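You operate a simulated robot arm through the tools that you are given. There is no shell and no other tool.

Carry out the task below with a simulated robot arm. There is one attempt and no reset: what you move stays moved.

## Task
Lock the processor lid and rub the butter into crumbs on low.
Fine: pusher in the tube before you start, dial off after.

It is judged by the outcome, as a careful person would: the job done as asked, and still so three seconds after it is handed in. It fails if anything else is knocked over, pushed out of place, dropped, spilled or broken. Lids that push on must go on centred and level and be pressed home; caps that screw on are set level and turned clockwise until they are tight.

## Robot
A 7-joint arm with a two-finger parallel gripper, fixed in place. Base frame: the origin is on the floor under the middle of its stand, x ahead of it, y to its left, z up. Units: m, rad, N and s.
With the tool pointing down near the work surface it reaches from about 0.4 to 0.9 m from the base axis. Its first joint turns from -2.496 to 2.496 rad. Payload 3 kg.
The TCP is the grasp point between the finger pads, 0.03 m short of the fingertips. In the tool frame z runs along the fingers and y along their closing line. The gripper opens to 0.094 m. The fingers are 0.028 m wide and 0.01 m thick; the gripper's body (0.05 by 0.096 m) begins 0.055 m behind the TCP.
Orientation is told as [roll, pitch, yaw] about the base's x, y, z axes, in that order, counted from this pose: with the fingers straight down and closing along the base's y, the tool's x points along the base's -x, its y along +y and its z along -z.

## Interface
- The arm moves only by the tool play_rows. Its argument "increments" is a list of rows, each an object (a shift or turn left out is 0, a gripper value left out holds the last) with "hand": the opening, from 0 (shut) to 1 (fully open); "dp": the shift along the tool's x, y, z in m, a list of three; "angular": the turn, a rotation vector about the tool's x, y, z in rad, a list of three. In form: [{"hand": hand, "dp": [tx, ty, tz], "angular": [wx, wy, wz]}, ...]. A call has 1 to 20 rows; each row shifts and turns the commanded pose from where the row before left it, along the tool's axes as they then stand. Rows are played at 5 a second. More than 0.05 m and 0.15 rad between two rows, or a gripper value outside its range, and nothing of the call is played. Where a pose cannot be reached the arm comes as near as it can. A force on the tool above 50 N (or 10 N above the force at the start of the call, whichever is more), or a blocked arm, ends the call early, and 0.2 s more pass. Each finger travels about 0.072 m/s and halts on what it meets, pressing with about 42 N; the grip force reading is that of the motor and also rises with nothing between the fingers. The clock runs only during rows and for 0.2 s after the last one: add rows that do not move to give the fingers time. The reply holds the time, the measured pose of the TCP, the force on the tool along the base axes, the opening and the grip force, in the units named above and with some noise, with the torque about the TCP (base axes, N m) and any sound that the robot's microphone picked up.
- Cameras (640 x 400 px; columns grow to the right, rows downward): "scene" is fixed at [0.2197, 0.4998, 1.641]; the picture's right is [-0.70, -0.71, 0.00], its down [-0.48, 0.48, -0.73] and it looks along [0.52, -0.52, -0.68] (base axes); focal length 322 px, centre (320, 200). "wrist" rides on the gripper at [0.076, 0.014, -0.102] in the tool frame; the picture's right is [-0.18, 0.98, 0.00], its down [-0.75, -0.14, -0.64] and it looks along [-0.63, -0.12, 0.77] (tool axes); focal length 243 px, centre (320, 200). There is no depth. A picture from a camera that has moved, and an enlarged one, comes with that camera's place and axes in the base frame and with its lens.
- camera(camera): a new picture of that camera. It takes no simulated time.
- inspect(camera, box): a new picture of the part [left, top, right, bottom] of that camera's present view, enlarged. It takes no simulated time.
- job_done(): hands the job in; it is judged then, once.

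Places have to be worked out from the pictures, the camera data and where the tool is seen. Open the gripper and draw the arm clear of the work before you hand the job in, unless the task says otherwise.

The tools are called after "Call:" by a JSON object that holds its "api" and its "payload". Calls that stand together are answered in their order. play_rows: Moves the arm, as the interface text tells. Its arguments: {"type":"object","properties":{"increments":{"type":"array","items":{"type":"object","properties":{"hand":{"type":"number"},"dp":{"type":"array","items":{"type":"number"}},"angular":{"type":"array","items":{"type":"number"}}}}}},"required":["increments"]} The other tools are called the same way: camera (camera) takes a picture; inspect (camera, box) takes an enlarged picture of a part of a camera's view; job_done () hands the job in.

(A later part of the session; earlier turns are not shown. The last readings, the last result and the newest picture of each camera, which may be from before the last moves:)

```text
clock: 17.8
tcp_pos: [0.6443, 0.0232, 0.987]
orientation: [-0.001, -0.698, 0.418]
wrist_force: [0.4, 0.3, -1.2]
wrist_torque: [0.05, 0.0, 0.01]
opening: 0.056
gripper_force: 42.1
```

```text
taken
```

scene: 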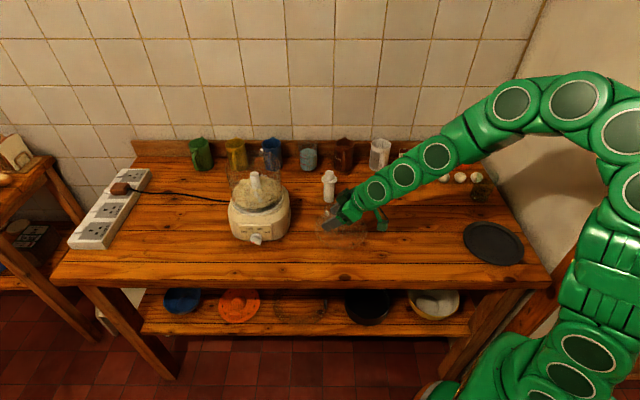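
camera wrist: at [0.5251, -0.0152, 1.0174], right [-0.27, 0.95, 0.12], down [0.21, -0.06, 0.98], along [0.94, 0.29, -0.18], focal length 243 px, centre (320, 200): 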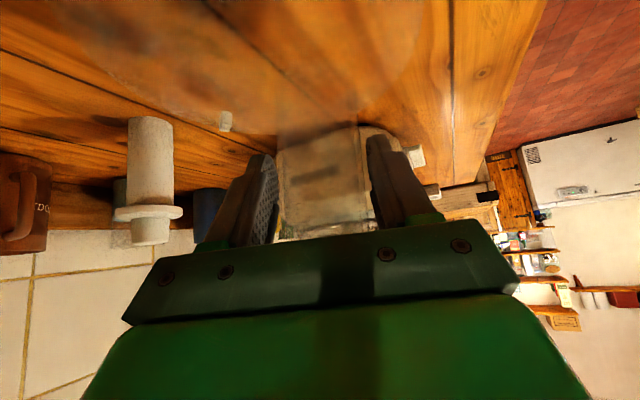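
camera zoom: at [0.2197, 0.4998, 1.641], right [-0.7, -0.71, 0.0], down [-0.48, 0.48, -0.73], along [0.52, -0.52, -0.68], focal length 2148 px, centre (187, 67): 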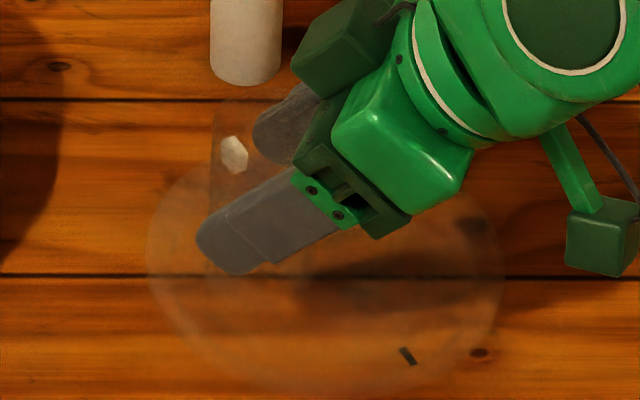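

The lid turned about 12° as the octagonal tube's flats seated on the pads (0.0603/0.056 matches corner-to-flat), and it is now a flat-to-flat grip. I'll raise it gently well above the bowl rim height and recheck its level.

Call:
{"api": "play_rows", "payload": {"increments": [{"dp": [-0.0193, 0, -0.023]}, {"dp": [-0.0193, 0, -0.023]}, {"dp": [-0.0193, 0, -0.023]}, {"dp": [-0.0193, 0, -0.023]}, {"dp": [-0.0193, 0, -0.023]}, {"dp": [-0.0193, 0, -0.023]}, {"dp": [-0.0193, 0, -0.023]}, {"dp": [-0.0193, 0, -0.023]}, {}, {}]}}

Call:
{"api": "camera", "payload": {"camera": "scene"}}

Call:
{"api": "camera", "payload": {"camera": "wrist"}}

Call:
{"api": "inspect", "payload": {"camera": "scene", "box": [280, 110, 400, 220]}}

```text
clock: 20.0
tcp_pos: [0.6457, 0.0215, 1.2259]
orientation: [0.0, -0.698, 0.418]
wrist_force: [0.8, -0.7, -1.7]
wrist_torque: [0.03, 0.0, -0.01]
opening: 0.0558
gripper_force: 42.2
```

```text
taken
```

scene: 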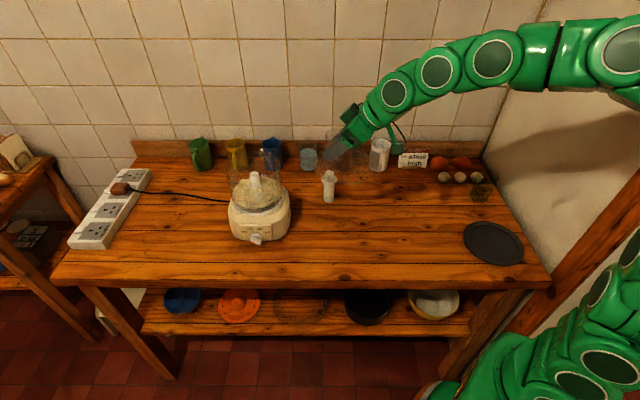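

```text
taken
camera wrist: at [0.5248, -0.0165, 1.2555], right [-0.27, 0.95, 0.12], down [0.21, -0.06, 0.98], along [0.94, 0.29, -0.18], focal length 243 px, centre (320, 200)
```

wrist: 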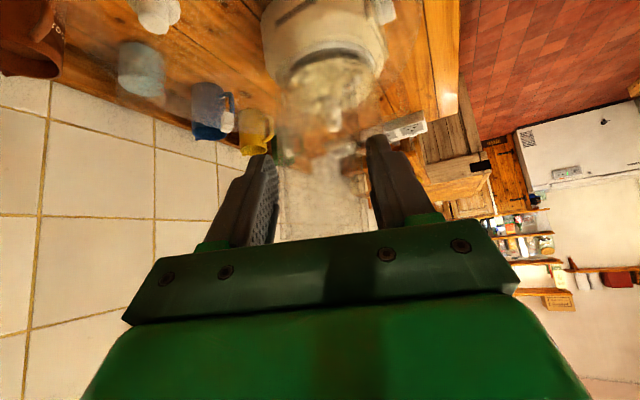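

```text
3.64 times, centred on (340, 165) of scene
camera zoom: at [0.2197, 0.4998, 1.641], right [-0.7, -0.71, 0.0], down [-0.48, 0.48, -0.73], along [0.52, -0.52, -0.68], focal length 1172 px, centre (247, 327)
```

zoom: 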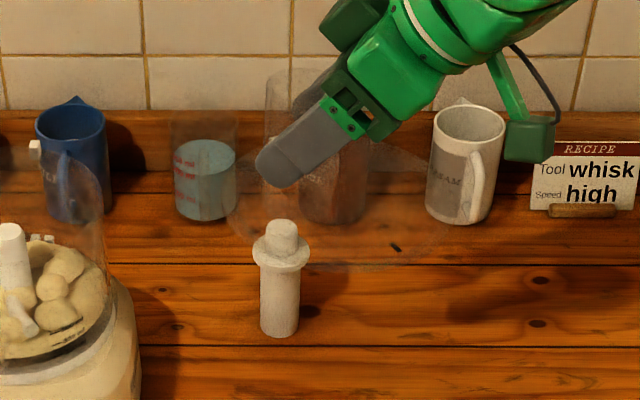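

The tab pixel hasn't moved during the lift, so the grip is stable, and tick and tab both work out near the same height, so the lid is level. I'll carry it toward the bowl, stopping short to check.

Call:
{"api": "play_rows", "payload": {"increments": [{"dp": [-0.025, 0.0046, 0.0194]}, {"dp": [-0.025, 0.0046, 0.0194]}, {"dp": [-0.025, 0.0046, 0.0194]}, {"dp": [-0.025, 0.0046, 0.0194]}, {"dp": [-0.025, 0.0046, 0.0194]}, {"dp": [-0.025, 0.0046, 0.0194]}, {}, {}]}}

Call:
{"api": "camera", "payload": {"camera": "scene"}}

Call:
{"api": "camera", "payload": {"camera": "wrist"}}

Call:
{"api": "inspect", "payload": {"camera": "scene", "box": [210, 100, 350, 220]}}

```text
clock: 21.8
tcp_pos: [0.8051, 0.1207, 1.2387]
orientation: [0.001, -0.7, 0.418]
wrist_force: [-0.3, -0.2, -2.1]
wrist_torque: [0.02, 0.03, 0.01]
opening: 0.0556
gripper_force: 42.1
```

```text
taken
```

scene: 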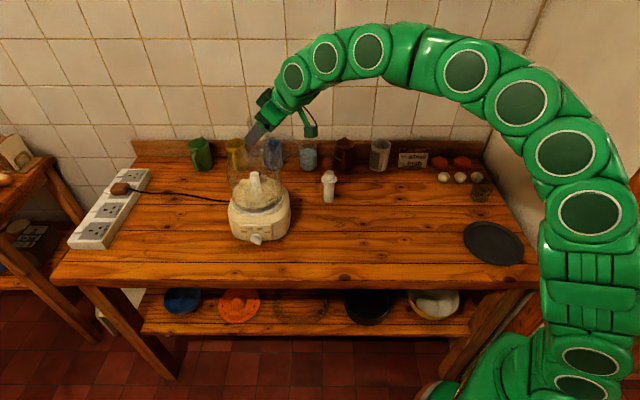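

```text
taken
camera wrist: at [0.6862, 0.0829, 1.2684], right [-0.27, 0.95, 0.12], down [0.21, -0.06, 0.98], along [0.94, 0.29, -0.18], focal length 243 px, centre (320, 200)
```

wrist: 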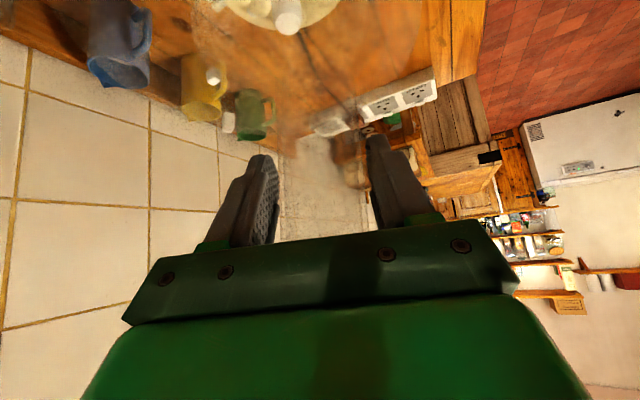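

```text
3.33 times, centred on (280, 160) of scene
camera zoom: at [0.2197, 0.4998, 1.641], right [-0.7, -0.71, 0.0], down [-0.48, 0.48, -0.73], along [0.52, -0.52, -0.68], focal length 1074 px, centre (453, 333)
```

zoom: 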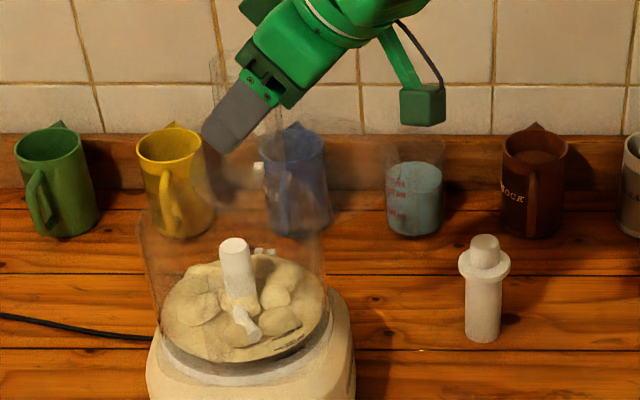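

Reach is fine so far. I'll continue the last part to bring the lid centre over the bowl axis, still about 4 cm above the rim.

Call:
{"api": "play_rows", "payload": {"increments": [{"dp": [-0.025, 0.0046, 0.0194]}, {"dp": [-0.025, 0.0046, 0.0194]}, {}, {}, {}]}}

Call:
{"api": "camera", "payload": {"camera": "wrist"}}

Call:
{"api": "inspect", "payload": {"camera": "scene", "box": [210, 100, 320, 210]}}

Call:
{"api": "inspect", "payload": {"camera": "wrist", "box": [80, 0, 440, 230]}}

```text
clock: 23.0
tcp_pos: [0.8583, 0.1577, 1.2382]
orientation: [0.0, -0.701, 0.42]
wrist_force: [0.5, -0.6, -0.8]
wrist_torque: [0.03, -0.01, -0.03]
opening: 0.0557
gripper_force: 41.9
```

```text
taken
camera wrist: at [0.7386, 0.1198, 1.2681], right [-0.27, 0.95, 0.12], down [0.21, -0.06, 0.98], along [0.94, 0.29, -0.18], focal length 243 px, centre (320, 200)
```

wrist: 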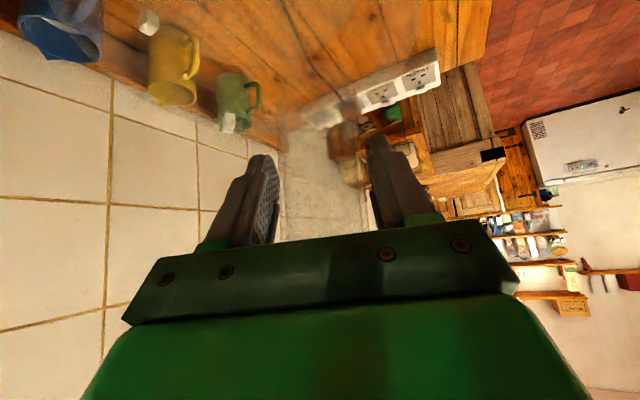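

```text
3.64 times, centred on (265, 155) of scene
camera zoom: at [0.2197, 0.4998, 1.641], right [-0.7, -0.71, 0.0], down [-0.48, 0.48, -0.73], along [0.52, -0.52, -0.68], focal length 1172 px, centre (520, 364)
```

zoom: 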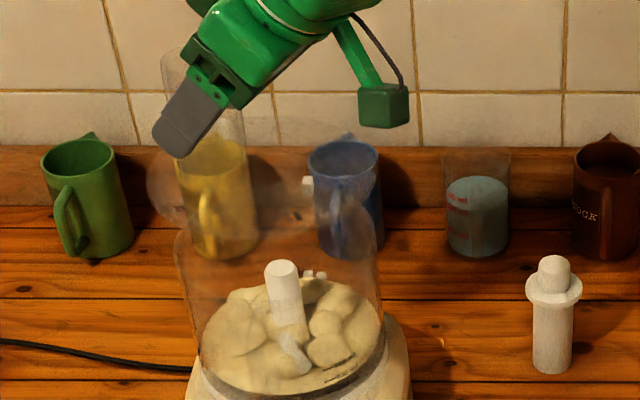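

```text
1.74 times, centred on (260, 115) of wrist
camera zoom: at [0.7386, 0.1198, 1.2681], right [-0.27, 0.95, 0.12], down [0.21, -0.06, 0.98], along [0.94, 0.29, -0.18], focal length 422 px, centre (424, 348)
```

zoom: 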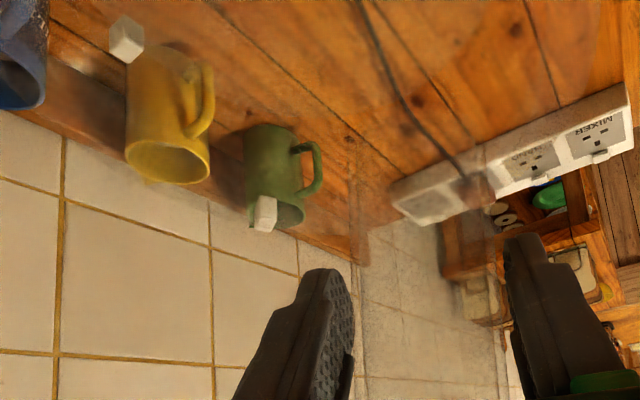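

I'll zoom tightly in the scene view to compare the lid's outline with the bowl's rim.

Call:
{"api": "inspect", "payload": {"camera": "scene", "box": [225, 125, 300, 185]}}

Call:
{"api": "inspect", "payload": {"camera": "wrist", "box": [130, 0, 330, 150]}}

```text
6.67 times, centred on (262, 155) of scene
camera zoom: at [0.2197, 0.4998, 1.641], right [-0.7, -0.71, 0.0], down [-0.48, 0.48, -0.73], along [0.52, -0.52, -0.68], focal length 2148 px, centre (703, 500)
```

zoom: 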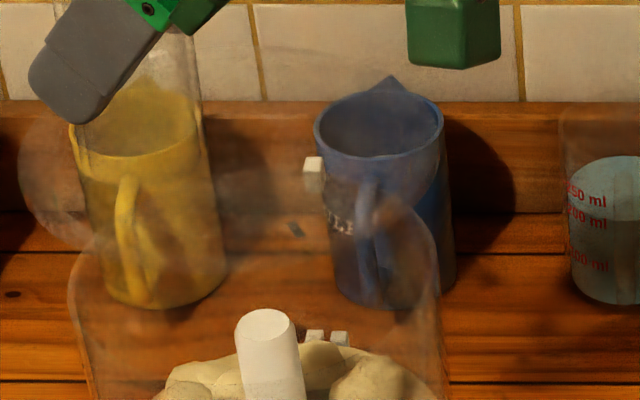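

```text
2.67 times, centred on (230, 75) of wrist
camera zoom: at [0.7386, 0.1198, 1.2681], right [-0.27, 0.95, 0.12], down [0.21, -0.06, 0.98], along [0.94, 0.29, -0.18], focal length 647 px, centre (560, 533)
```

zoom: 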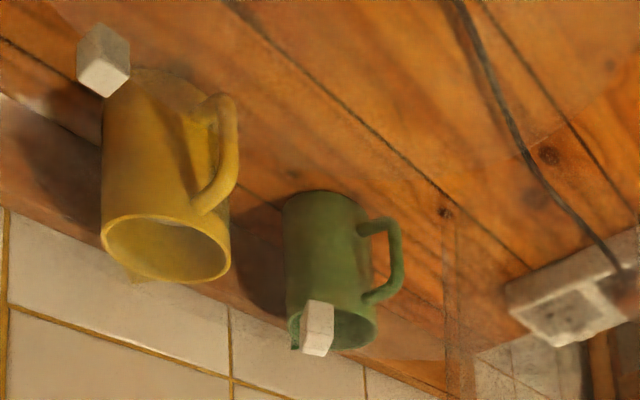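

Using more exact camera axes, the bowl axis is (0.858, 0.1275). The held lid's centre is about (0.853–0.857, 0.128–0.134), dipping roughly 3° at its forward end. I'll correct that tilt with a small pitch, lower 2 cm and re-measure.

Call:
{"api": "play_rows", "payload": {"increments": [{"angular": [0, -0.03, 0]}, {"angular": [0, -0.03, 0]}, {"dp": [0.0069, 0, 0.0073]}, {"dp": [0.0069, 0, 0.0073]}, {}, {}]}}

Call:
{"api": "inspect", "payload": {"camera": "scene", "box": [220, 120, 300, 190]}}

Call:
{"api": "inspect", "payload": {"camera": "wrist", "box": [130, 0, 330, 150]}}

Call:
{"api": "camera", "payload": {"camera": "wrist"}}

```text
clock: 24.4
tcp_pos: [0.8598, 0.1574, 1.2183]
orientation: [0.0, -0.76, 0.419]
wrist_force: [-0.1, 0.5, -1.0]
wrist_torque: [0.06, 0.06, -0.01]
opening: 0.0555
gripper_force: 41.9
```

```text
5.71 times, centred on (260, 155) of scene
camera zoom: at [0.2197, 0.4998, 1.641], right [-0.7, -0.71, 0.0], down [-0.48, 0.48, -0.73], along [0.52, -0.52, -0.68], focal length 1842 px, centre (663, 457)
```

zoom: 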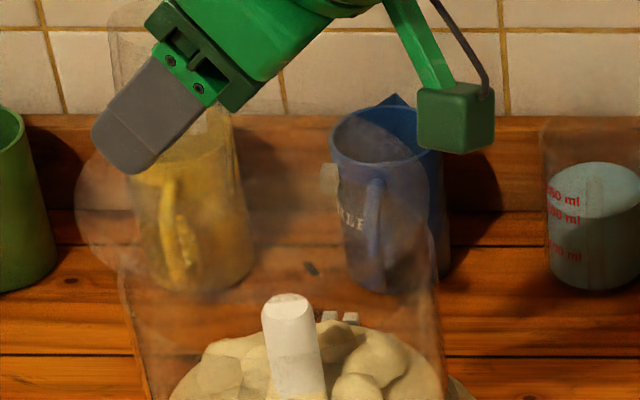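

```text
2.67 times, centred on (230, 75) of wrist
camera zoom: at [0.7375, 0.12, 1.2401], right [-0.28, 0.95, 0.13], down [0.15, -0.09, 0.98], along [0.95, 0.29, -0.12], focal length 647 px, centre (560, 533)
```

zoom: 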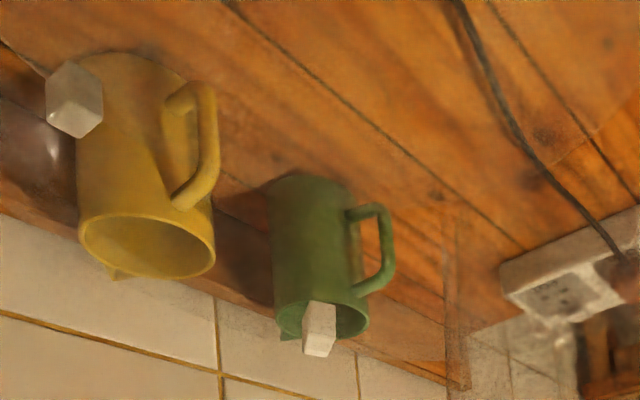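

```text
taken
camera wrist: at [0.7375, 0.12, 1.2401], right [-0.28, 0.95, 0.13], down [0.15, -0.09, 0.98], along [0.95, 0.29, -0.12], focal length 243 px, centre (320, 200)
```

wrist: 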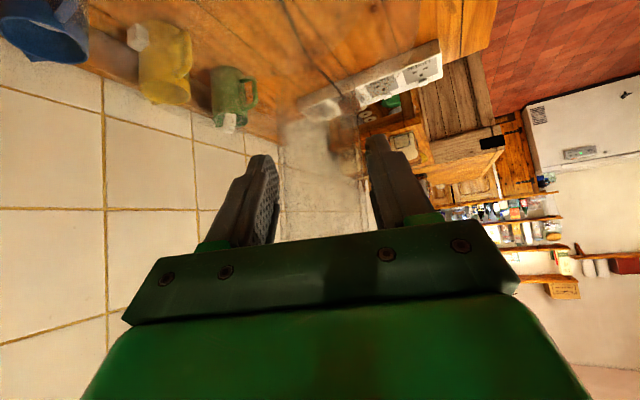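

The lid is level now, with its centre at about (0.857, 0.136), so it needs roughly 8 mm toward -y. I'll also zoom in on the catch to see how it opens.

Call:
{"api": "inspect", "payload": {"camera": "wrist", "box": [120, 0, 180, 60]}}

Call:
{"api": "inspect", "payload": {"camera": "wrist", "box": [200, 90, 260, 150]}}

Call:
{"api": "inspect", "payload": {"camera": "scene", "box": [250, 135, 290, 165]}}

```text
6.67 times, centred on (150, 30) of wrist
camera zoom: at [0.7375, 0.12, 1.2401], right [-0.28, 0.95, 0.13], down [0.15, -0.09, 0.98], along [0.95, 0.29, -0.12], focal length 1618 px, centre (1453, 1333)
```

zoom: 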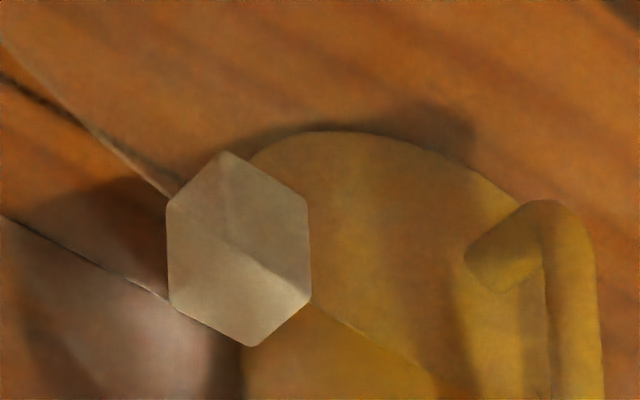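

```text
6.67 times, centred on (230, 120) of wrist
camera zoom: at [0.7375, 0.12, 1.2401], right [-0.28, 0.95, 0.13], down [0.15, -0.09, 0.98], along [0.95, 0.29, -0.12], focal length 1618 px, centre (920, 733)
```

zoom: 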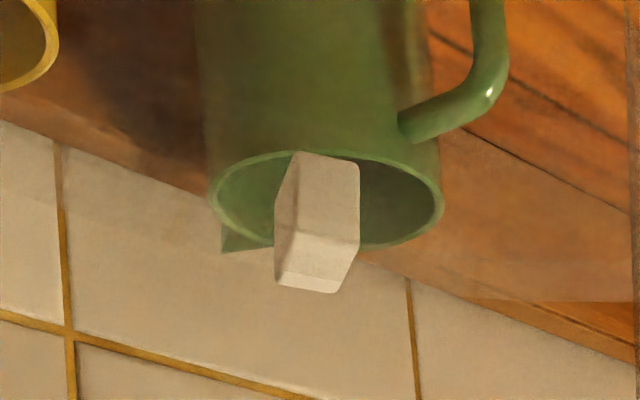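

```text
13.33 times, centred on (270, 150) of scene
camera zoom: at [0.2197, 0.4998, 1.641], right [-0.7, -0.71, 0.0], down [-0.48, 0.48, -0.73], along [0.52, -0.52, -0.68], focal length 4297 px, centre (987, 867)
```

zoom: 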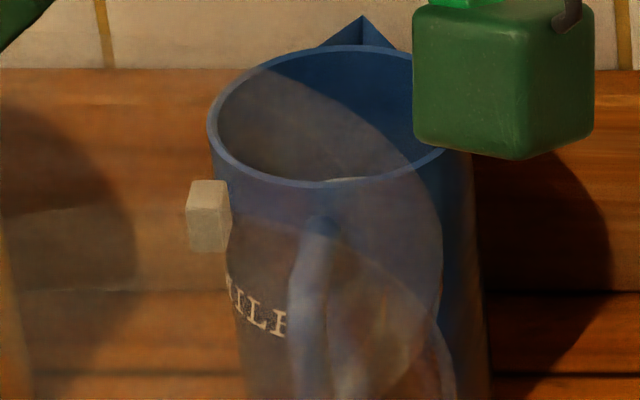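

The catch is a plain solid block on the rim and the lid's tab is a matching block. I'll shift the lid 8 mm toward -y and lower 1.5 cm, then compare the outlines again.

Call:
{"api": "play_rows", "payload": {"increments": [{"dp": [0.004, -0.0026, 0.0031]}, {"dp": [0.004, -0.0026, 0.0031]}, {"dp": [0.004, -0.0026, 0.0031]}, {}, {}]}}

Call:
{"api": "inspect", "payload": {"camera": "scene", "box": [220, 120, 300, 190]}}

Call:
{"api": "inspect", "payload": {"camera": "wrist", "box": [100, 0, 300, 150]}}

```text
clock: 25.6
tcp_pos: [0.8602, 0.1489, 1.2026]
orientation: [-0.001, -0.76, 0.417]
wrist_force: [0.2, -0.2, -1.8]
wrist_torque: [0.02, 0.01, -0.02]
opening: 0.0552
gripper_force: 42.5
```

```text
5.71 times, centred on (260, 155) of scene
camera zoom: at [0.2197, 0.4998, 1.641], right [-0.7, -0.71, 0.0], down [-0.48, 0.48, -0.73], along [0.52, -0.52, -0.68], focal length 1842 px, centre (663, 457)
```

zoom: 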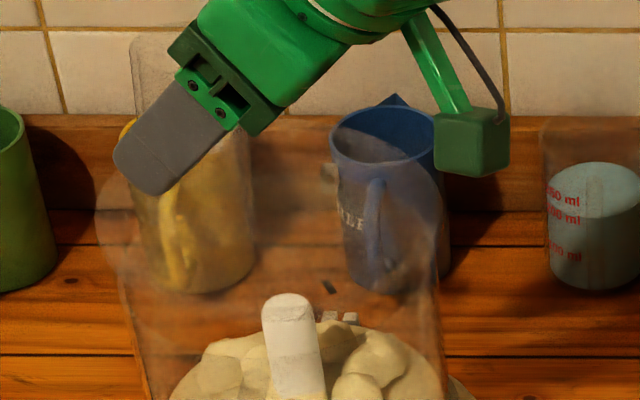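

```text
2.67 times, centred on (200, 75) of wrist
camera zoom: at [0.7392, 0.1116, 1.2243], right [-0.28, 0.95, 0.13], down [0.15, -0.09, 0.98], along [0.95, 0.29, -0.12], focal length 647 px, centre (640, 533)
```

zoom: 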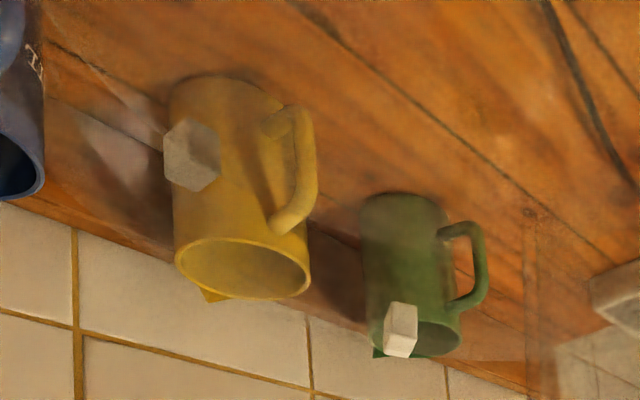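

The lid centre now works out at (0.858, 0.127), matching the bowl axis. I'll lower in small steps and watch the force for rim contact.

Call:
{"api": "play_rows", "payload": {"increments": [{"dp": [0.0034, 0, 0.0036]}, {"dp": [0.0034, 0, 0.0036]}, {}]}}

Call:
{"api": "inspect", "payload": {"camera": "scene", "box": [220, 120, 300, 190]}}

```text
clock: 26.4
tcp_pos: [0.8614, 0.1502, 1.192]
orientation: [0.0, -0.759, 0.418]
wrist_force: [0.5, -0.1, -1.8]
wrist_torque: [0.04, 0.01, -0.02]
opening: 0.055
gripper_force: 41.9
```

```text
5.71 times, centred on (260, 155) of scene
camera zoom: at [0.2197, 0.4998, 1.641], right [-0.7, -0.71, 0.0], down [-0.48, 0.48, -0.73], along [0.52, -0.52, -0.68], focal length 1842 px, centre (663, 457)
```

zoom: 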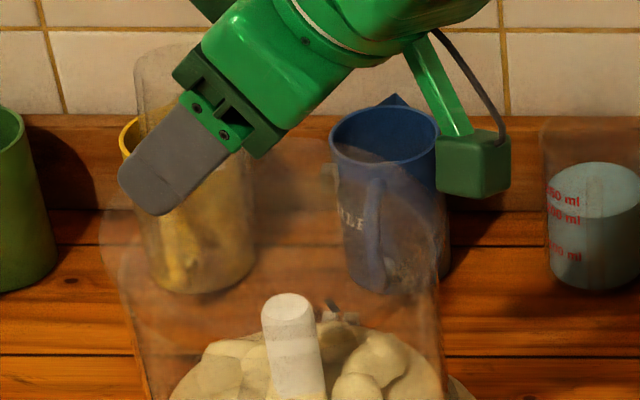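

No contact yet, so I'll keep lowering.

Call:
{"api": "play_rows", "payload": {"increments": [{"dp": [0.0034, 0, 0.0036]}, {"dp": [0.0034, 0, 0.0036]}, {}]}}

Call:
{"api": "inspect", "payload": {"camera": "scene", "box": [220, 120, 300, 190]}}

Call:
{"api": "inspect", "payload": {"camera": "wrist", "box": [100, 0, 300, 150]}}

```text
clock: 27.2
tcp_pos: [0.8602, 0.1507, 1.1832]
orientation: [-0.001, -0.762, 0.421]
wrist_force: [1.0, 2.7, 9.1]
wrist_torque: [-0.65, 0.36, -0.08]
opening: 0.0549
gripper_force: 41.7
```

```text
5.71 times, centred on (260, 155) of scene
camera zoom: at [0.2197, 0.4998, 1.641], right [-0.7, -0.71, 0.0], down [-0.48, 0.48, -0.73], along [0.52, -0.52, -0.68], focal length 1842 px, centre (663, 457)
```

zoom: 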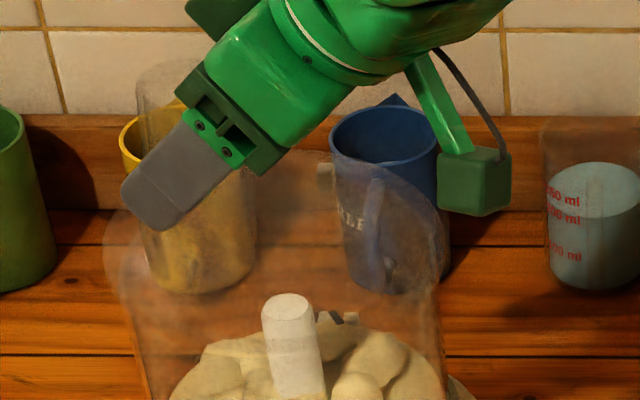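

```text
2.67 times, centred on (200, 75) of wrist
camera zoom: at [0.7388, 0.1125, 1.2058], right [-0.28, 0.95, 0.13], down [0.15, -0.09, 0.98], along [0.95, 0.29, -0.12], focal length 647 px, centre (640, 533)
```

zoom: 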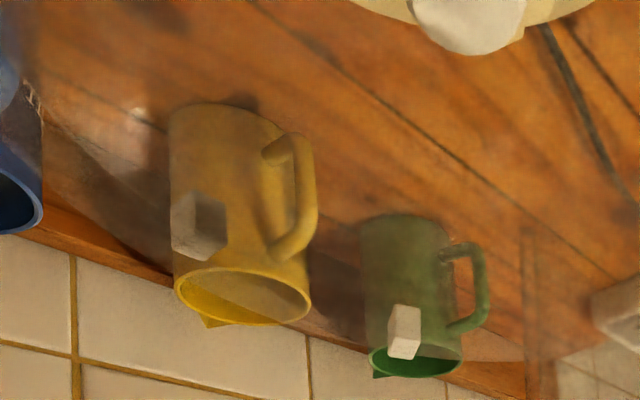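

Contact: about 10 N up, with the torque putting it on the rim at roughly -124° from the bowl axis. The lid bottom is just touching rim height there, so I'll look closely at both edges to see the offset.

Call:
{"api": "inspect", "payload": {"camera": "scene", "box": [228, 150, 252, 180]}}

Call:
{"api": "inspect", "payload": {"camera": "scene", "box": [258, 135, 288, 180]}}

Call:
{"api": "inspect", "payload": {"camera": "scene", "box": [228, 140, 288, 180]}}

Call:
{"api": "camera", "payload": {"camera": "wrist"}}

```text
13.33 times, centred on (240, 165) of scene
camera zoom: at [0.2197, 0.4998, 1.641], right [-0.7, -0.71, 0.0], down [-0.48, 0.48, -0.73], along [0.52, -0.52, -0.68], focal length 4297 px, centre (1387, 667)
```

zoom: 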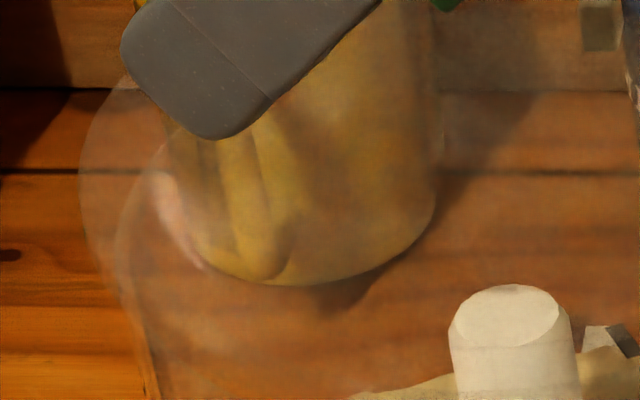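

```text
8.89 times, centred on (273, 158) of scene
camera zoom: at [0.2197, 0.4998, 1.641], right [-0.7, -0.71, 0.0], down [-0.48, 0.48, -0.73], along [0.52, -0.52, -0.68], focal length 2865 px, centre (738, 578)
```

zoom: 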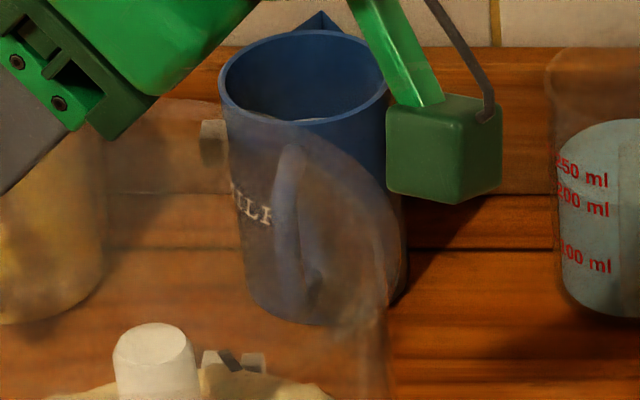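

```text
10.00 times, centred on (258, 160) of scene
camera zoom: at [0.2197, 0.4998, 1.641], right [-0.7, -0.71, 0.0], down [-0.48, 0.48, -0.73], along [0.52, -0.52, -0.68], focal length 3223 px, centre (940, 600)
```

zoom: 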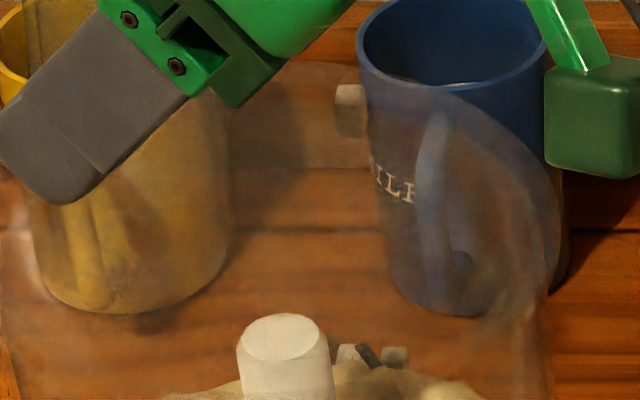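

```text
taken
camera wrist: at [0.7388, 0.1125, 1.2058], right [-0.28, 0.95, 0.13], down [0.15, -0.09, 0.98], along [0.95, 0.29, -0.12], focal length 243 px, centre (320, 200)
```

wrist: 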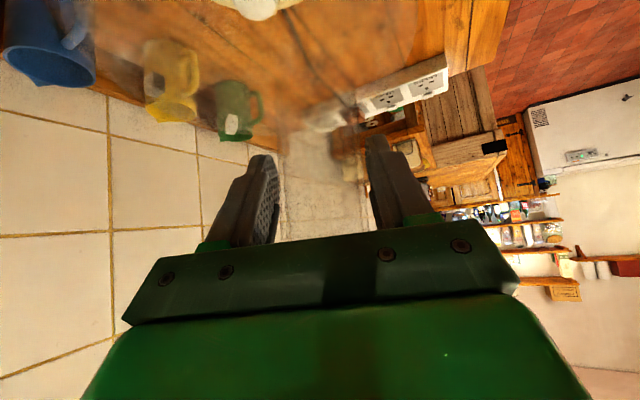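

Comparing silhouettes, the lid is offset about 3 mm toward +45°, which fits its skirt riding on the rim on the opposite side. I'll lift 3 mm, shift 3 mm back and lower again.

Call:
{"api": "play_rows", "payload": {"increments": [{"dp": [-0.0021, 0, -0.0022]}, {"dp": [0.002, -0.0014, -0.002]}, {"dp": [0.0021, 0, 0.0022]}, {"dp": [0.0021, 0, 0.0022]}, {}]}}

Call:
{"api": "inspect", "payload": {"camera": "scene", "box": [228, 140, 288, 180]}}

```text
clock: 28.4
tcp_pos: [0.8594, 0.1484, 1.1819]
orientation: [-0.003, -0.762, 0.421]
wrist_force: [-1.7, 19.5, 22.4]
wrist_torque: [-0.49, 0.82, -0.09]
opening: 0.054
gripper_force: 42.8
```

```text
10.00 times, centred on (258, 160) of scene
camera zoom: at [0.2197, 0.4998, 1.641], right [-0.7, -0.71, 0.0], down [-0.48, 0.48, -0.73], along [0.52, -0.52, -0.68], focal length 3223 px, centre (940, 600)
```

zoom: 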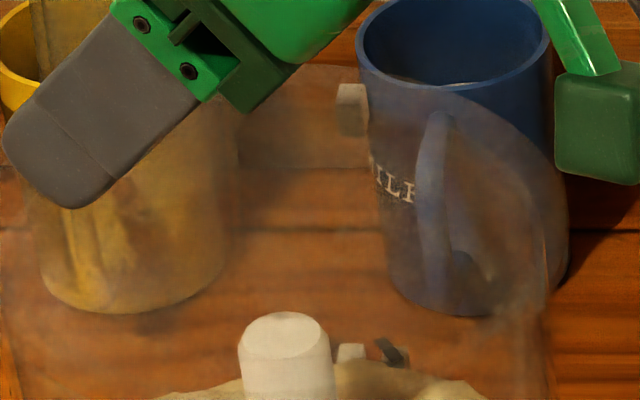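

The force rose to 22 N up with 19 N sideways, so something is binding. I'll lift clear and check whether the lid is tilted sideways in the grip.

Call:
{"api": "play_rows", "payload": {"increments": [{"dp": [-0.0034, 0, -0.0036]}, {"dp": [-0.0034, 0, -0.0036]}, {}, {}]}}

Call:
{"api": "inspect", "payload": {"camera": "wrist", "box": [200, 80, 420, 240]}}

Call:
{"api": "inspect", "payload": {"camera": "scene", "box": [228, 125, 288, 180]}}

Call:
{"api": "inspect", "payload": {"camera": "wrist", "box": [100, 0, 300, 150]}}

```text
clock: 29.4
tcp_pos: [0.8579, 0.1471, 1.1903]
orientation: [0.0, -0.76, 0.42]
wrist_force: [-0.2, 1.0, -2.2]
wrist_torque: [0.05, 0.03, 0.03]
opening: 0.0541
gripper_force: 41.9
```

```text
2.50 times, centred on (310, 160) of wrist
camera zoom: at [0.7376, 0.1088, 1.2128], right [-0.28, 0.95, 0.13], down [0.15, -0.09, 0.98], along [0.95, 0.29, -0.12], focal length 606 px, centre (345, 300)
```

zoom: 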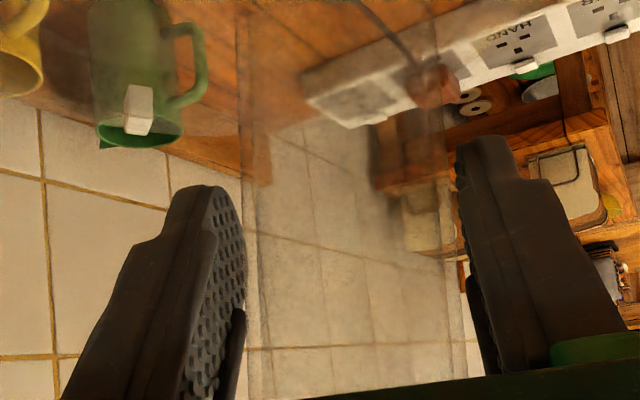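

```text
7.27 times, centred on (258, 152) of scene
camera zoom: at [0.2197, 0.4998, 1.641], right [-0.7, -0.71, 0.0], down [-0.48, 0.48, -0.73], along [0.52, -0.52, -0.68], focal length 2344 px, centre (771, 546)
```

zoom: 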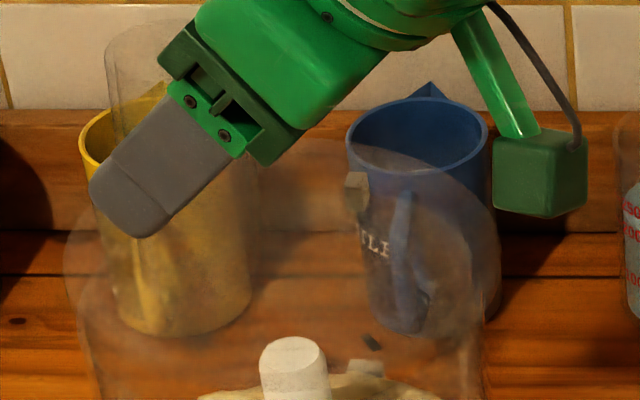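

```text
2.67 times, centred on (200, 75) of wrist
camera zoom: at [0.7376, 0.1088, 1.2128], right [-0.28, 0.95, 0.13], down [0.15, -0.09, 0.98], along [0.95, 0.29, -0.12], focal length 647 px, centre (640, 533)
```

zoom: 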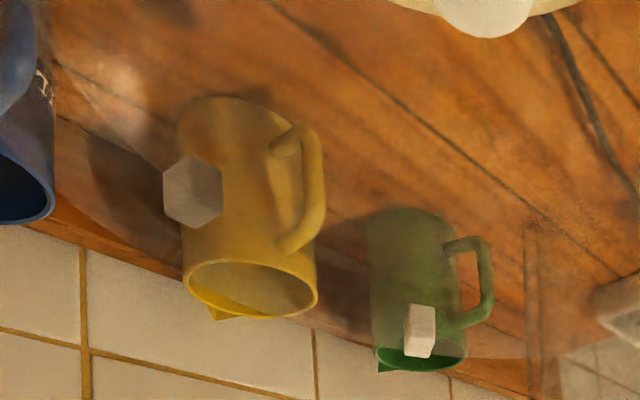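

After lifting, the tube's edges in the wrist view look tipped by about 3°, which would put the lid's far (-105°) side low and explains the contact point. I'll zoom in to measure the tube's lean properly.

Call:
{"api": "inspect", "payload": {"camera": "wrist", "box": [270, 60, 400, 230]}}

Call:
{"api": "inspect", "payload": {"camera": "scene", "box": [232, 122, 262, 165]}}

Call:
{"api": "inspect", "payload": {"camera": "wrist", "box": [100, 0, 480, 240]}}

```text
2.35 times, centred on (335, 145) of wrist
camera zoom: at [0.7376, 0.1088, 1.2128], right [-0.28, 0.95, 0.13], down [0.15, -0.09, 0.98], along [0.95, 0.29, -0.12], focal length 571 px, centre (285, 329)
```

zoom: 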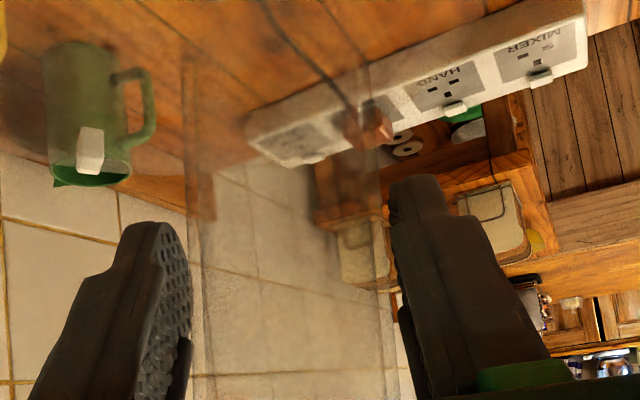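

```text
9.30 times, centred on (247, 144) of scene
camera zoom: at [0.2197, 0.4998, 1.641], right [-0.7, -0.71, 0.0], down [-0.48, 0.48, -0.73], along [0.52, -0.52, -0.68], focal length 2998 px, centre (999, 726)
```

zoom: 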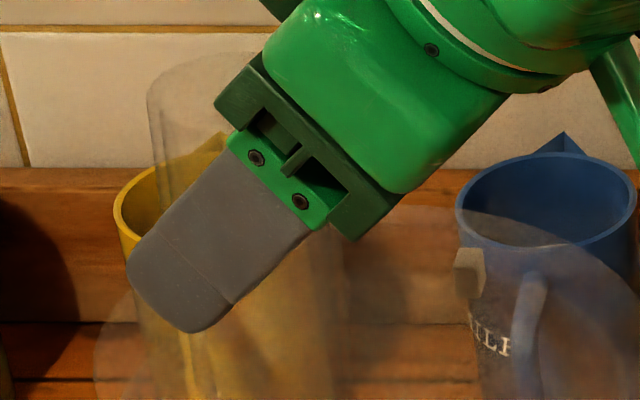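

```text
1.67 times, centred on (290, 120) of wrist
camera zoom: at [0.7376, 0.1088, 1.2128], right [-0.28, 0.95, 0.13], down [0.15, -0.09, 0.98], along [0.95, 0.29, -0.12], focal length 404 px, centre (370, 333)
```

zoom: 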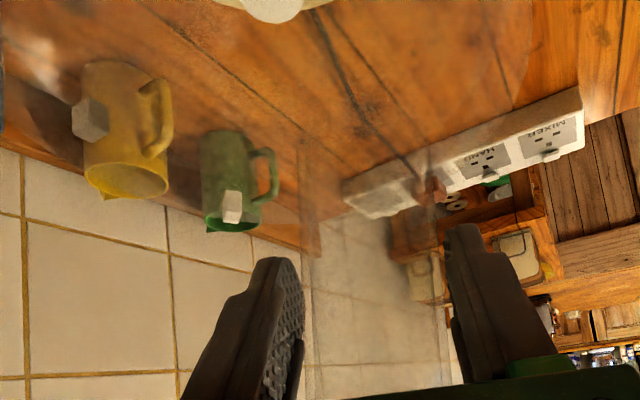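

The tube edges confirm the lid leans about 0.066 rad with its -103° side low; my earlier pitch fix was about the wrong axis. I'll lift 6 mm, correct that lean, re-centre in y and re-measure.

Call:
{"api": "play_rows", "payload": {"increments": [{"dp": [-0.0041, 0, -0.0044]}, {"angular": [0.0191, 0.0199, -0.0182]}, {"angular": [0.0191, 0.0199, -0.0182]}, {"dp": [-0.0027, 0.0082, 0.0025]}, {}, {}]}}

Call:
{"api": "inspect", "payload": {"camera": "wrist", "box": [270, 60, 400, 230]}}

Call:
{"api": "inspect", "payload": {"camera": "wrist", "box": [100, 0, 300, 150]}}

Call:
{"api": "inspect", "payload": {"camera": "scene", "box": [228, 125, 288, 180]}}

```text
clock: 30.8
tcp_pos: [0.859, 0.1546, 1.1971]
orientation: [-0.07, -0.719, 0.467]
wrist_force: [-0.4, -0.1, -1.5]
wrist_torque: [0.03, 0.0, -0.01]
opening: 0.054
gripper_force: 41.5
```

```text
2.35 times, centred on (335, 145) of wrist
camera zoom: at [0.7382, 0.1187, 1.2229], right [-0.28, 0.96, 0.07], down [0.17, -0.02, 0.99], along [0.95, 0.28, -0.15], focal length 571 px, centre (285, 329)
```

zoom: 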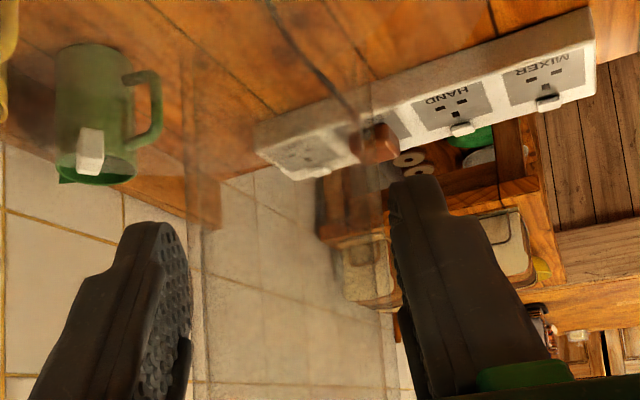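

```text
2.67 times, centred on (200, 75) of wrist
camera zoom: at [0.7382, 0.1187, 1.2229], right [-0.28, 0.96, 0.07], down [0.17, -0.02, 0.99], along [0.95, 0.28, -0.15], focal length 647 px, centre (640, 533)
```

zoom: 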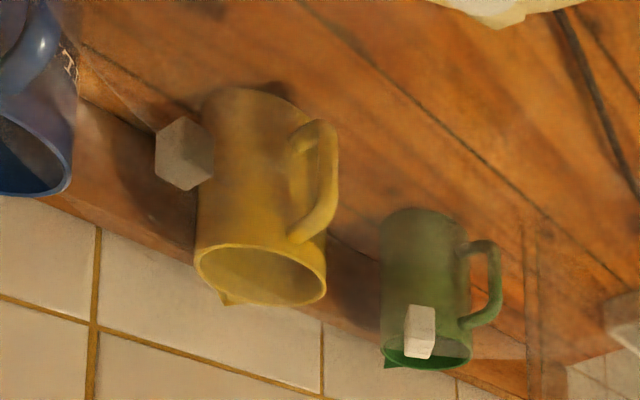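

```text
7.27 times, centred on (258, 152) of scene
camera zoom: at [0.2197, 0.4998, 1.641], right [-0.7, -0.71, 0.0], down [-0.48, 0.48, -0.73], along [0.52, -0.52, -0.68], focal length 2344 px, centre (771, 546)
```

zoom: 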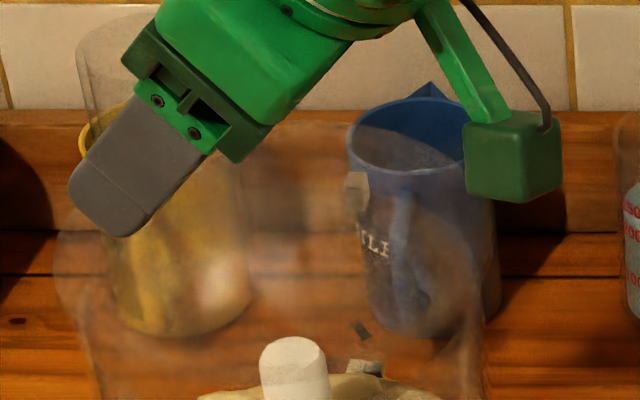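

The lean is nearly gone, about 0.01 rad. The centre is around (0.862, 0.126), so I'll nudge it 3 mm and lower in steps again.

Call:
{"api": "play_rows", "payload": {"increments": [{"dp": [0.0017, 0.0021, -0.0016]}, {"dp": [0.0033, 0.0003, 0.0038]}, {"dp": [0.0033, 0.0003, 0.0038]}, {"dp": [0.0026, 0.0002, 0.003]}, {}, {}]}}

Call:
{"api": "inspect", "payload": {"camera": "scene", "box": [228, 125, 288, 180]}}

```text
clock: 32.2
tcp_pos: [0.8558, 0.1577, 1.184]
orientation: [-0.073, -0.72, 0.468]
wrist_force: [-5.6, 2.6, 15.6]
wrist_torque: [-0.45, -0.93, -0.04]
opening: 0.054
gripper_force: 42.6
```

```text
7.27 times, centred on (258, 152) of scene
camera zoom: at [0.2197, 0.4998, 1.641], right [-0.7, -0.71, 0.0], down [-0.48, 0.48, -0.73], along [0.52, -0.52, -0.68], focal length 2344 px, centre (771, 546)
```

zoom: 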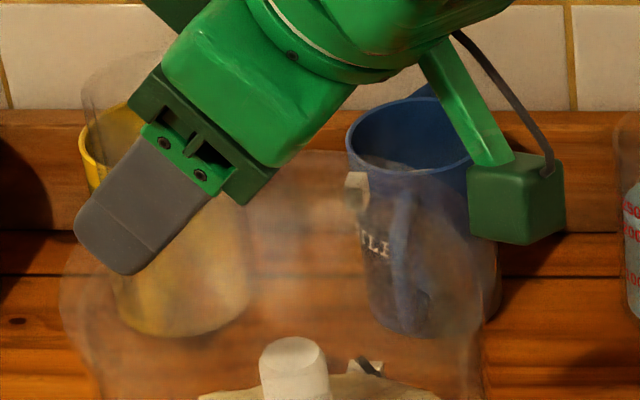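

Contact moved to the far (+x) side at the same height, so this is now mostly a small misalignment I can't resolve while the lid is held rigidly. I'll ease off the pressure, let the lid rest on the rim, open and back away, then look at how it sits.

Call:
{"api": "play_rows", "payload": {"increments": [{"dp": [-0.0013, -0.0001, -0.0015]}, {}]}}

Call:
{"api": "inspect", "payload": {"camera": "wrist", "box": [100, 0, 300, 150]}}

Call:
{"api": "inspect", "payload": {"camera": "scene", "box": [228, 125, 288, 180]}}

```text
clock: 32.8
tcp_pos: [0.8566, 0.1576, 1.1839]
orientation: [-0.07, -0.717, 0.467]
wrist_force: [0.0, 0.8, 2.2]
wrist_torque: [-0.03, -0.2, 0.03]
opening: 0.0537
gripper_force: 41.9
```

```text
2.67 times, centred on (200, 75) of wrist
camera zoom: at [0.7356, 0.1202, 1.21], right [-0.28, 0.96, 0.07], down [0.17, -0.02, 0.99], along [0.95, 0.28, -0.16], focal length 647 px, centre (640, 533)
```

zoom: 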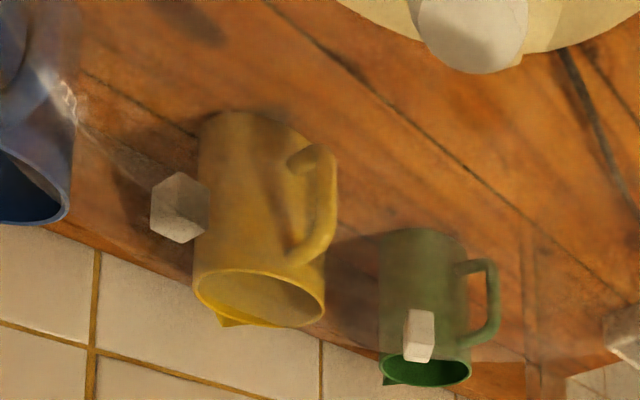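

```text
7.27 times, centred on (258, 152) of scene
camera zoom: at [0.2197, 0.4998, 1.641], right [-0.7, -0.71, 0.0], down [-0.48, 0.48, -0.73], along [0.52, -0.52, -0.68], focal length 2344 px, centre (771, 546)
```

zoom: 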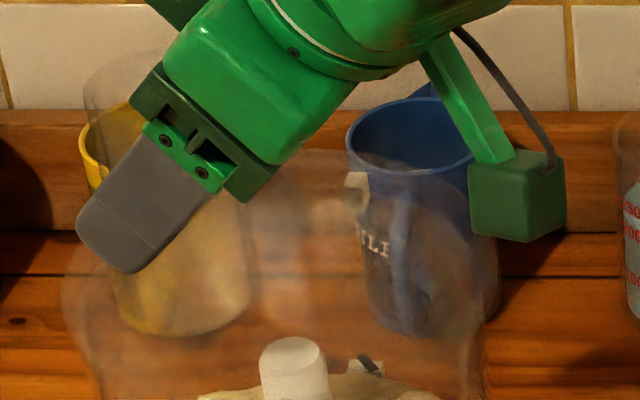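

The vision estimate now puts the lid centre at (0.8575, 0.127), essentially on the bowl axis, with only ~4 N of contact. I'll open the gripper slowly and let the lid settle on the rim.

Call:
{"api": "play_rows", "payload": {"increments": [{"hand": 0.62}, {"hand": 0.7}, {"hand": 0.85}, {"hand": 1.0}, {}]}}

Call:
{"api": "inspect", "payload": {"camera": "wrist", "box": [100, 0, 480, 240]}}

Call:
{"api": "inspect", "payload": {"camera": "scene", "box": [218, 115, 298, 185]}}

```text
clock: 34.0
tcp_pos: [0.8556, 0.1564, 1.1842]
orientation: [-0.07, -0.718, 0.468]
wrist_force: [-0.2, -0.4, 0.7]
wrist_torque: [-0.01, 0.02, -0.02]
opening: 0.0939
gripper_force: 0.0
```

```text
1.67 times, centred on (290, 120) of wrist
camera zoom: at [0.7357, 0.1203, 1.2106], right [-0.28, 0.96, 0.07], down [0.17, -0.02, 0.99], along [0.95, 0.29, -0.15], focal length 404 px, centre (370, 333)
```

zoom: 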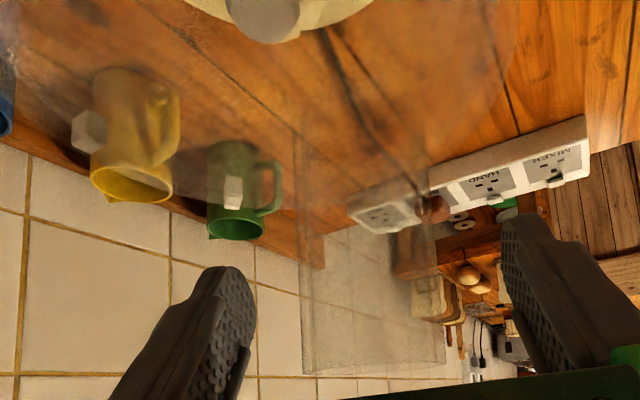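

```text
5.71 times, centred on (258, 150) of scene
camera zoom: at [0.2197, 0.4998, 1.641], right [-0.7, -0.71, 0.0], down [-0.48, 0.48, -0.73], along [0.52, -0.52, -0.68], focal length 1842 px, centre (674, 486)
```

zoom: 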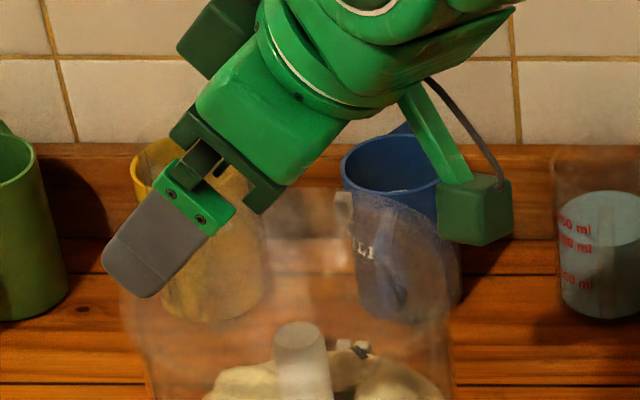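

The lid dropped about a centimetre as I released it: the tab is now at z ≈ 1.10, level with the catch. I'll back the gripper straight off along its axis and look.

Call:
{"api": "play_rows", "payload": {"increments": [{"dp": [0, 0, -0.03]}, {"dp": [0, 0, -0.04]}, {"dp": [0, 0, -0.04]}, {"dp": [0, 0, -0.03]}, {}]}}

Call:
{"api": "camera", "payload": {"camera": "wrist"}}

Call:
{"api": "inspect", "payload": {"camera": "scene", "box": [218, 115, 298, 185]}}

Call:
{"api": "inspect", "payload": {"camera": "wrist", "box": [180, 20, 440, 220]}}

```text
clock: 35.2
tcp_pos: [0.7693, 0.1264, 1.2906]
orientation: [-0.07, -0.718, 0.469]
wrist_force: [-0.2, 0.5, -0.9]
wrist_torque: [0.0, 0.0, 0.04]
opening: 0.0939
gripper_force: 0.1
```

```text
taken
camera wrist: at [0.6479, 0.0891, 1.3173], right [-0.28, 0.96, 0.07], down [0.17, -0.02, 0.99], along [0.95, 0.28, -0.15], focal length 243 px, centre (320, 200)
```

wrist: 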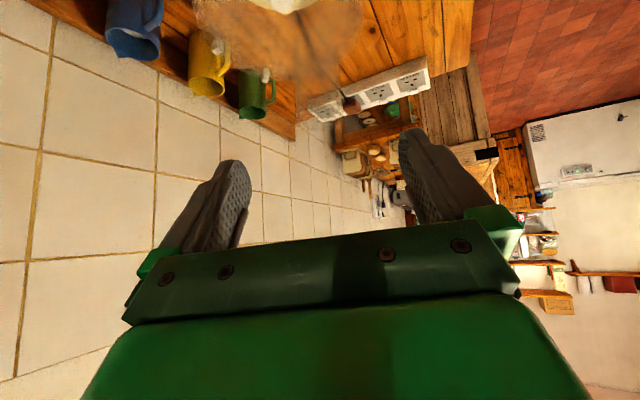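

```text
5.71 times, centred on (258, 150) of scene
camera zoom: at [0.2197, 0.4998, 1.641], right [-0.7, -0.71, 0.0], down [-0.48, 0.48, -0.73], along [0.52, -0.52, -0.68], focal length 1842 px, centre (674, 486)
```

zoom: 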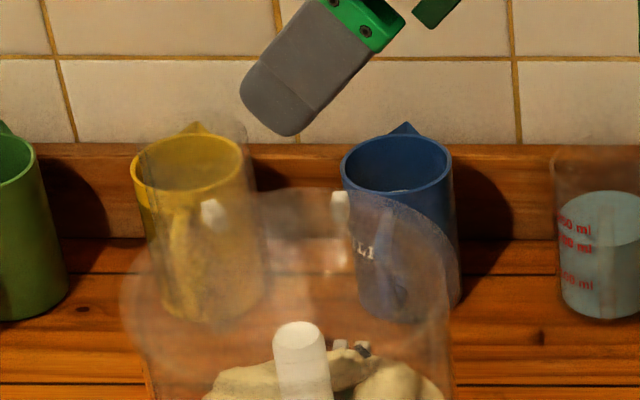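

```text
2.00 times, centred on (310, 120) of wrist
camera zoom: at [0.6479, 0.0891, 1.3173], right [-0.28, 0.96, 0.07], down [0.17, -0.02, 0.99], along [0.95, 0.28, -0.15], focal length 485 px, centre (340, 360)
```

zoom: 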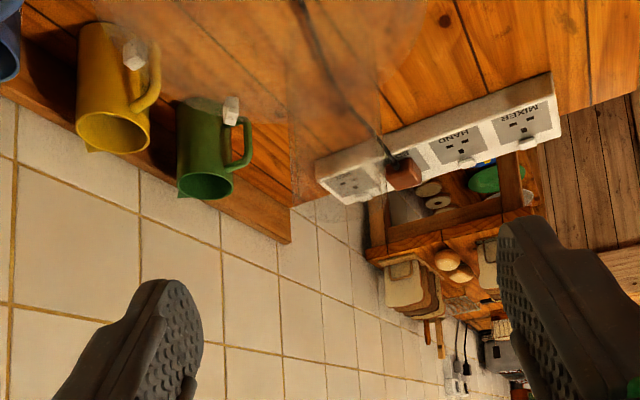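

The lid now sits on the bowl with its centre within 3–4 mm of the axis. Its tab is near -8° and the catch is at -51°, so it needs a clockwise turn of about 40°. I'll square up the tool and line it up with the tube for a regrip.

Call:
{"api": "play_rows", "payload": {"increments": [{"angular": [0, 0, 0.0798]}, {"angular": [0, -0.03, 0]}, {"angular": [-0.0534, 0, -0.0569]}, {"dp": [0.0136, -0.0093, 0.0394]}, {}, {}]}}

Call:
{"api": "inspect", "payload": {"camera": "wrist", "box": [200, 40, 420, 240]}}

Call:
{"api": "inspect", "payload": {"camera": "scene", "box": [218, 115, 298, 185]}}

```text
clock: 36.6
tcp_pos: [0.7867, 0.1238, 1.2504]
orientation: [-0.001, -0.752, 0.441]
wrist_force: [0.5, 1.0, 0.0]
wrist_torque: [-0.03, 0.01, -0.02]
opening: 0.0941
gripper_force: 0.0
```

```text
2.00 times, centred on (310, 140) of wrist
camera zoom: at [0.6674, 0.0832, 1.2738], right [-0.3, 0.95, 0.13], down [0.16, -0.08, 0.98], along [0.94, 0.31, -0.13], focal length 485 px, centre (340, 320)
```

zoom: 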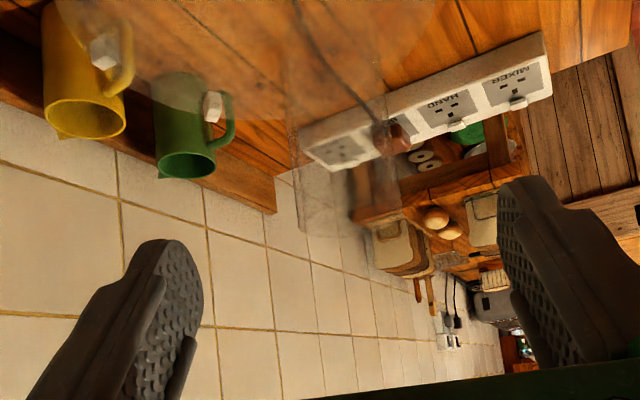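

```text
5.71 times, centred on (258, 150) of scene
camera zoom: at [0.2197, 0.4998, 1.641], right [-0.7, -0.71, 0.0], down [-0.48, 0.48, -0.73], along [0.52, -0.52, -0.68], focal length 1842 px, centre (674, 486)
```

zoom: 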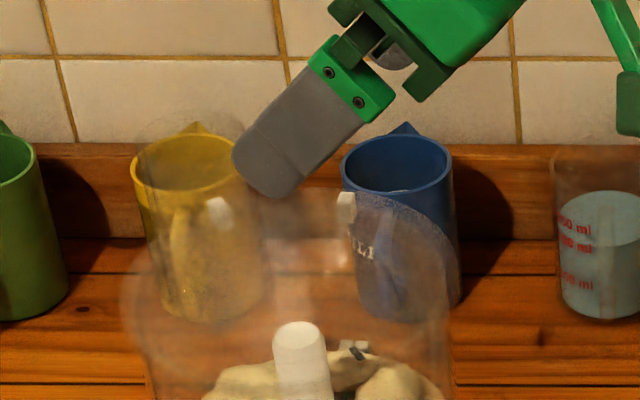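

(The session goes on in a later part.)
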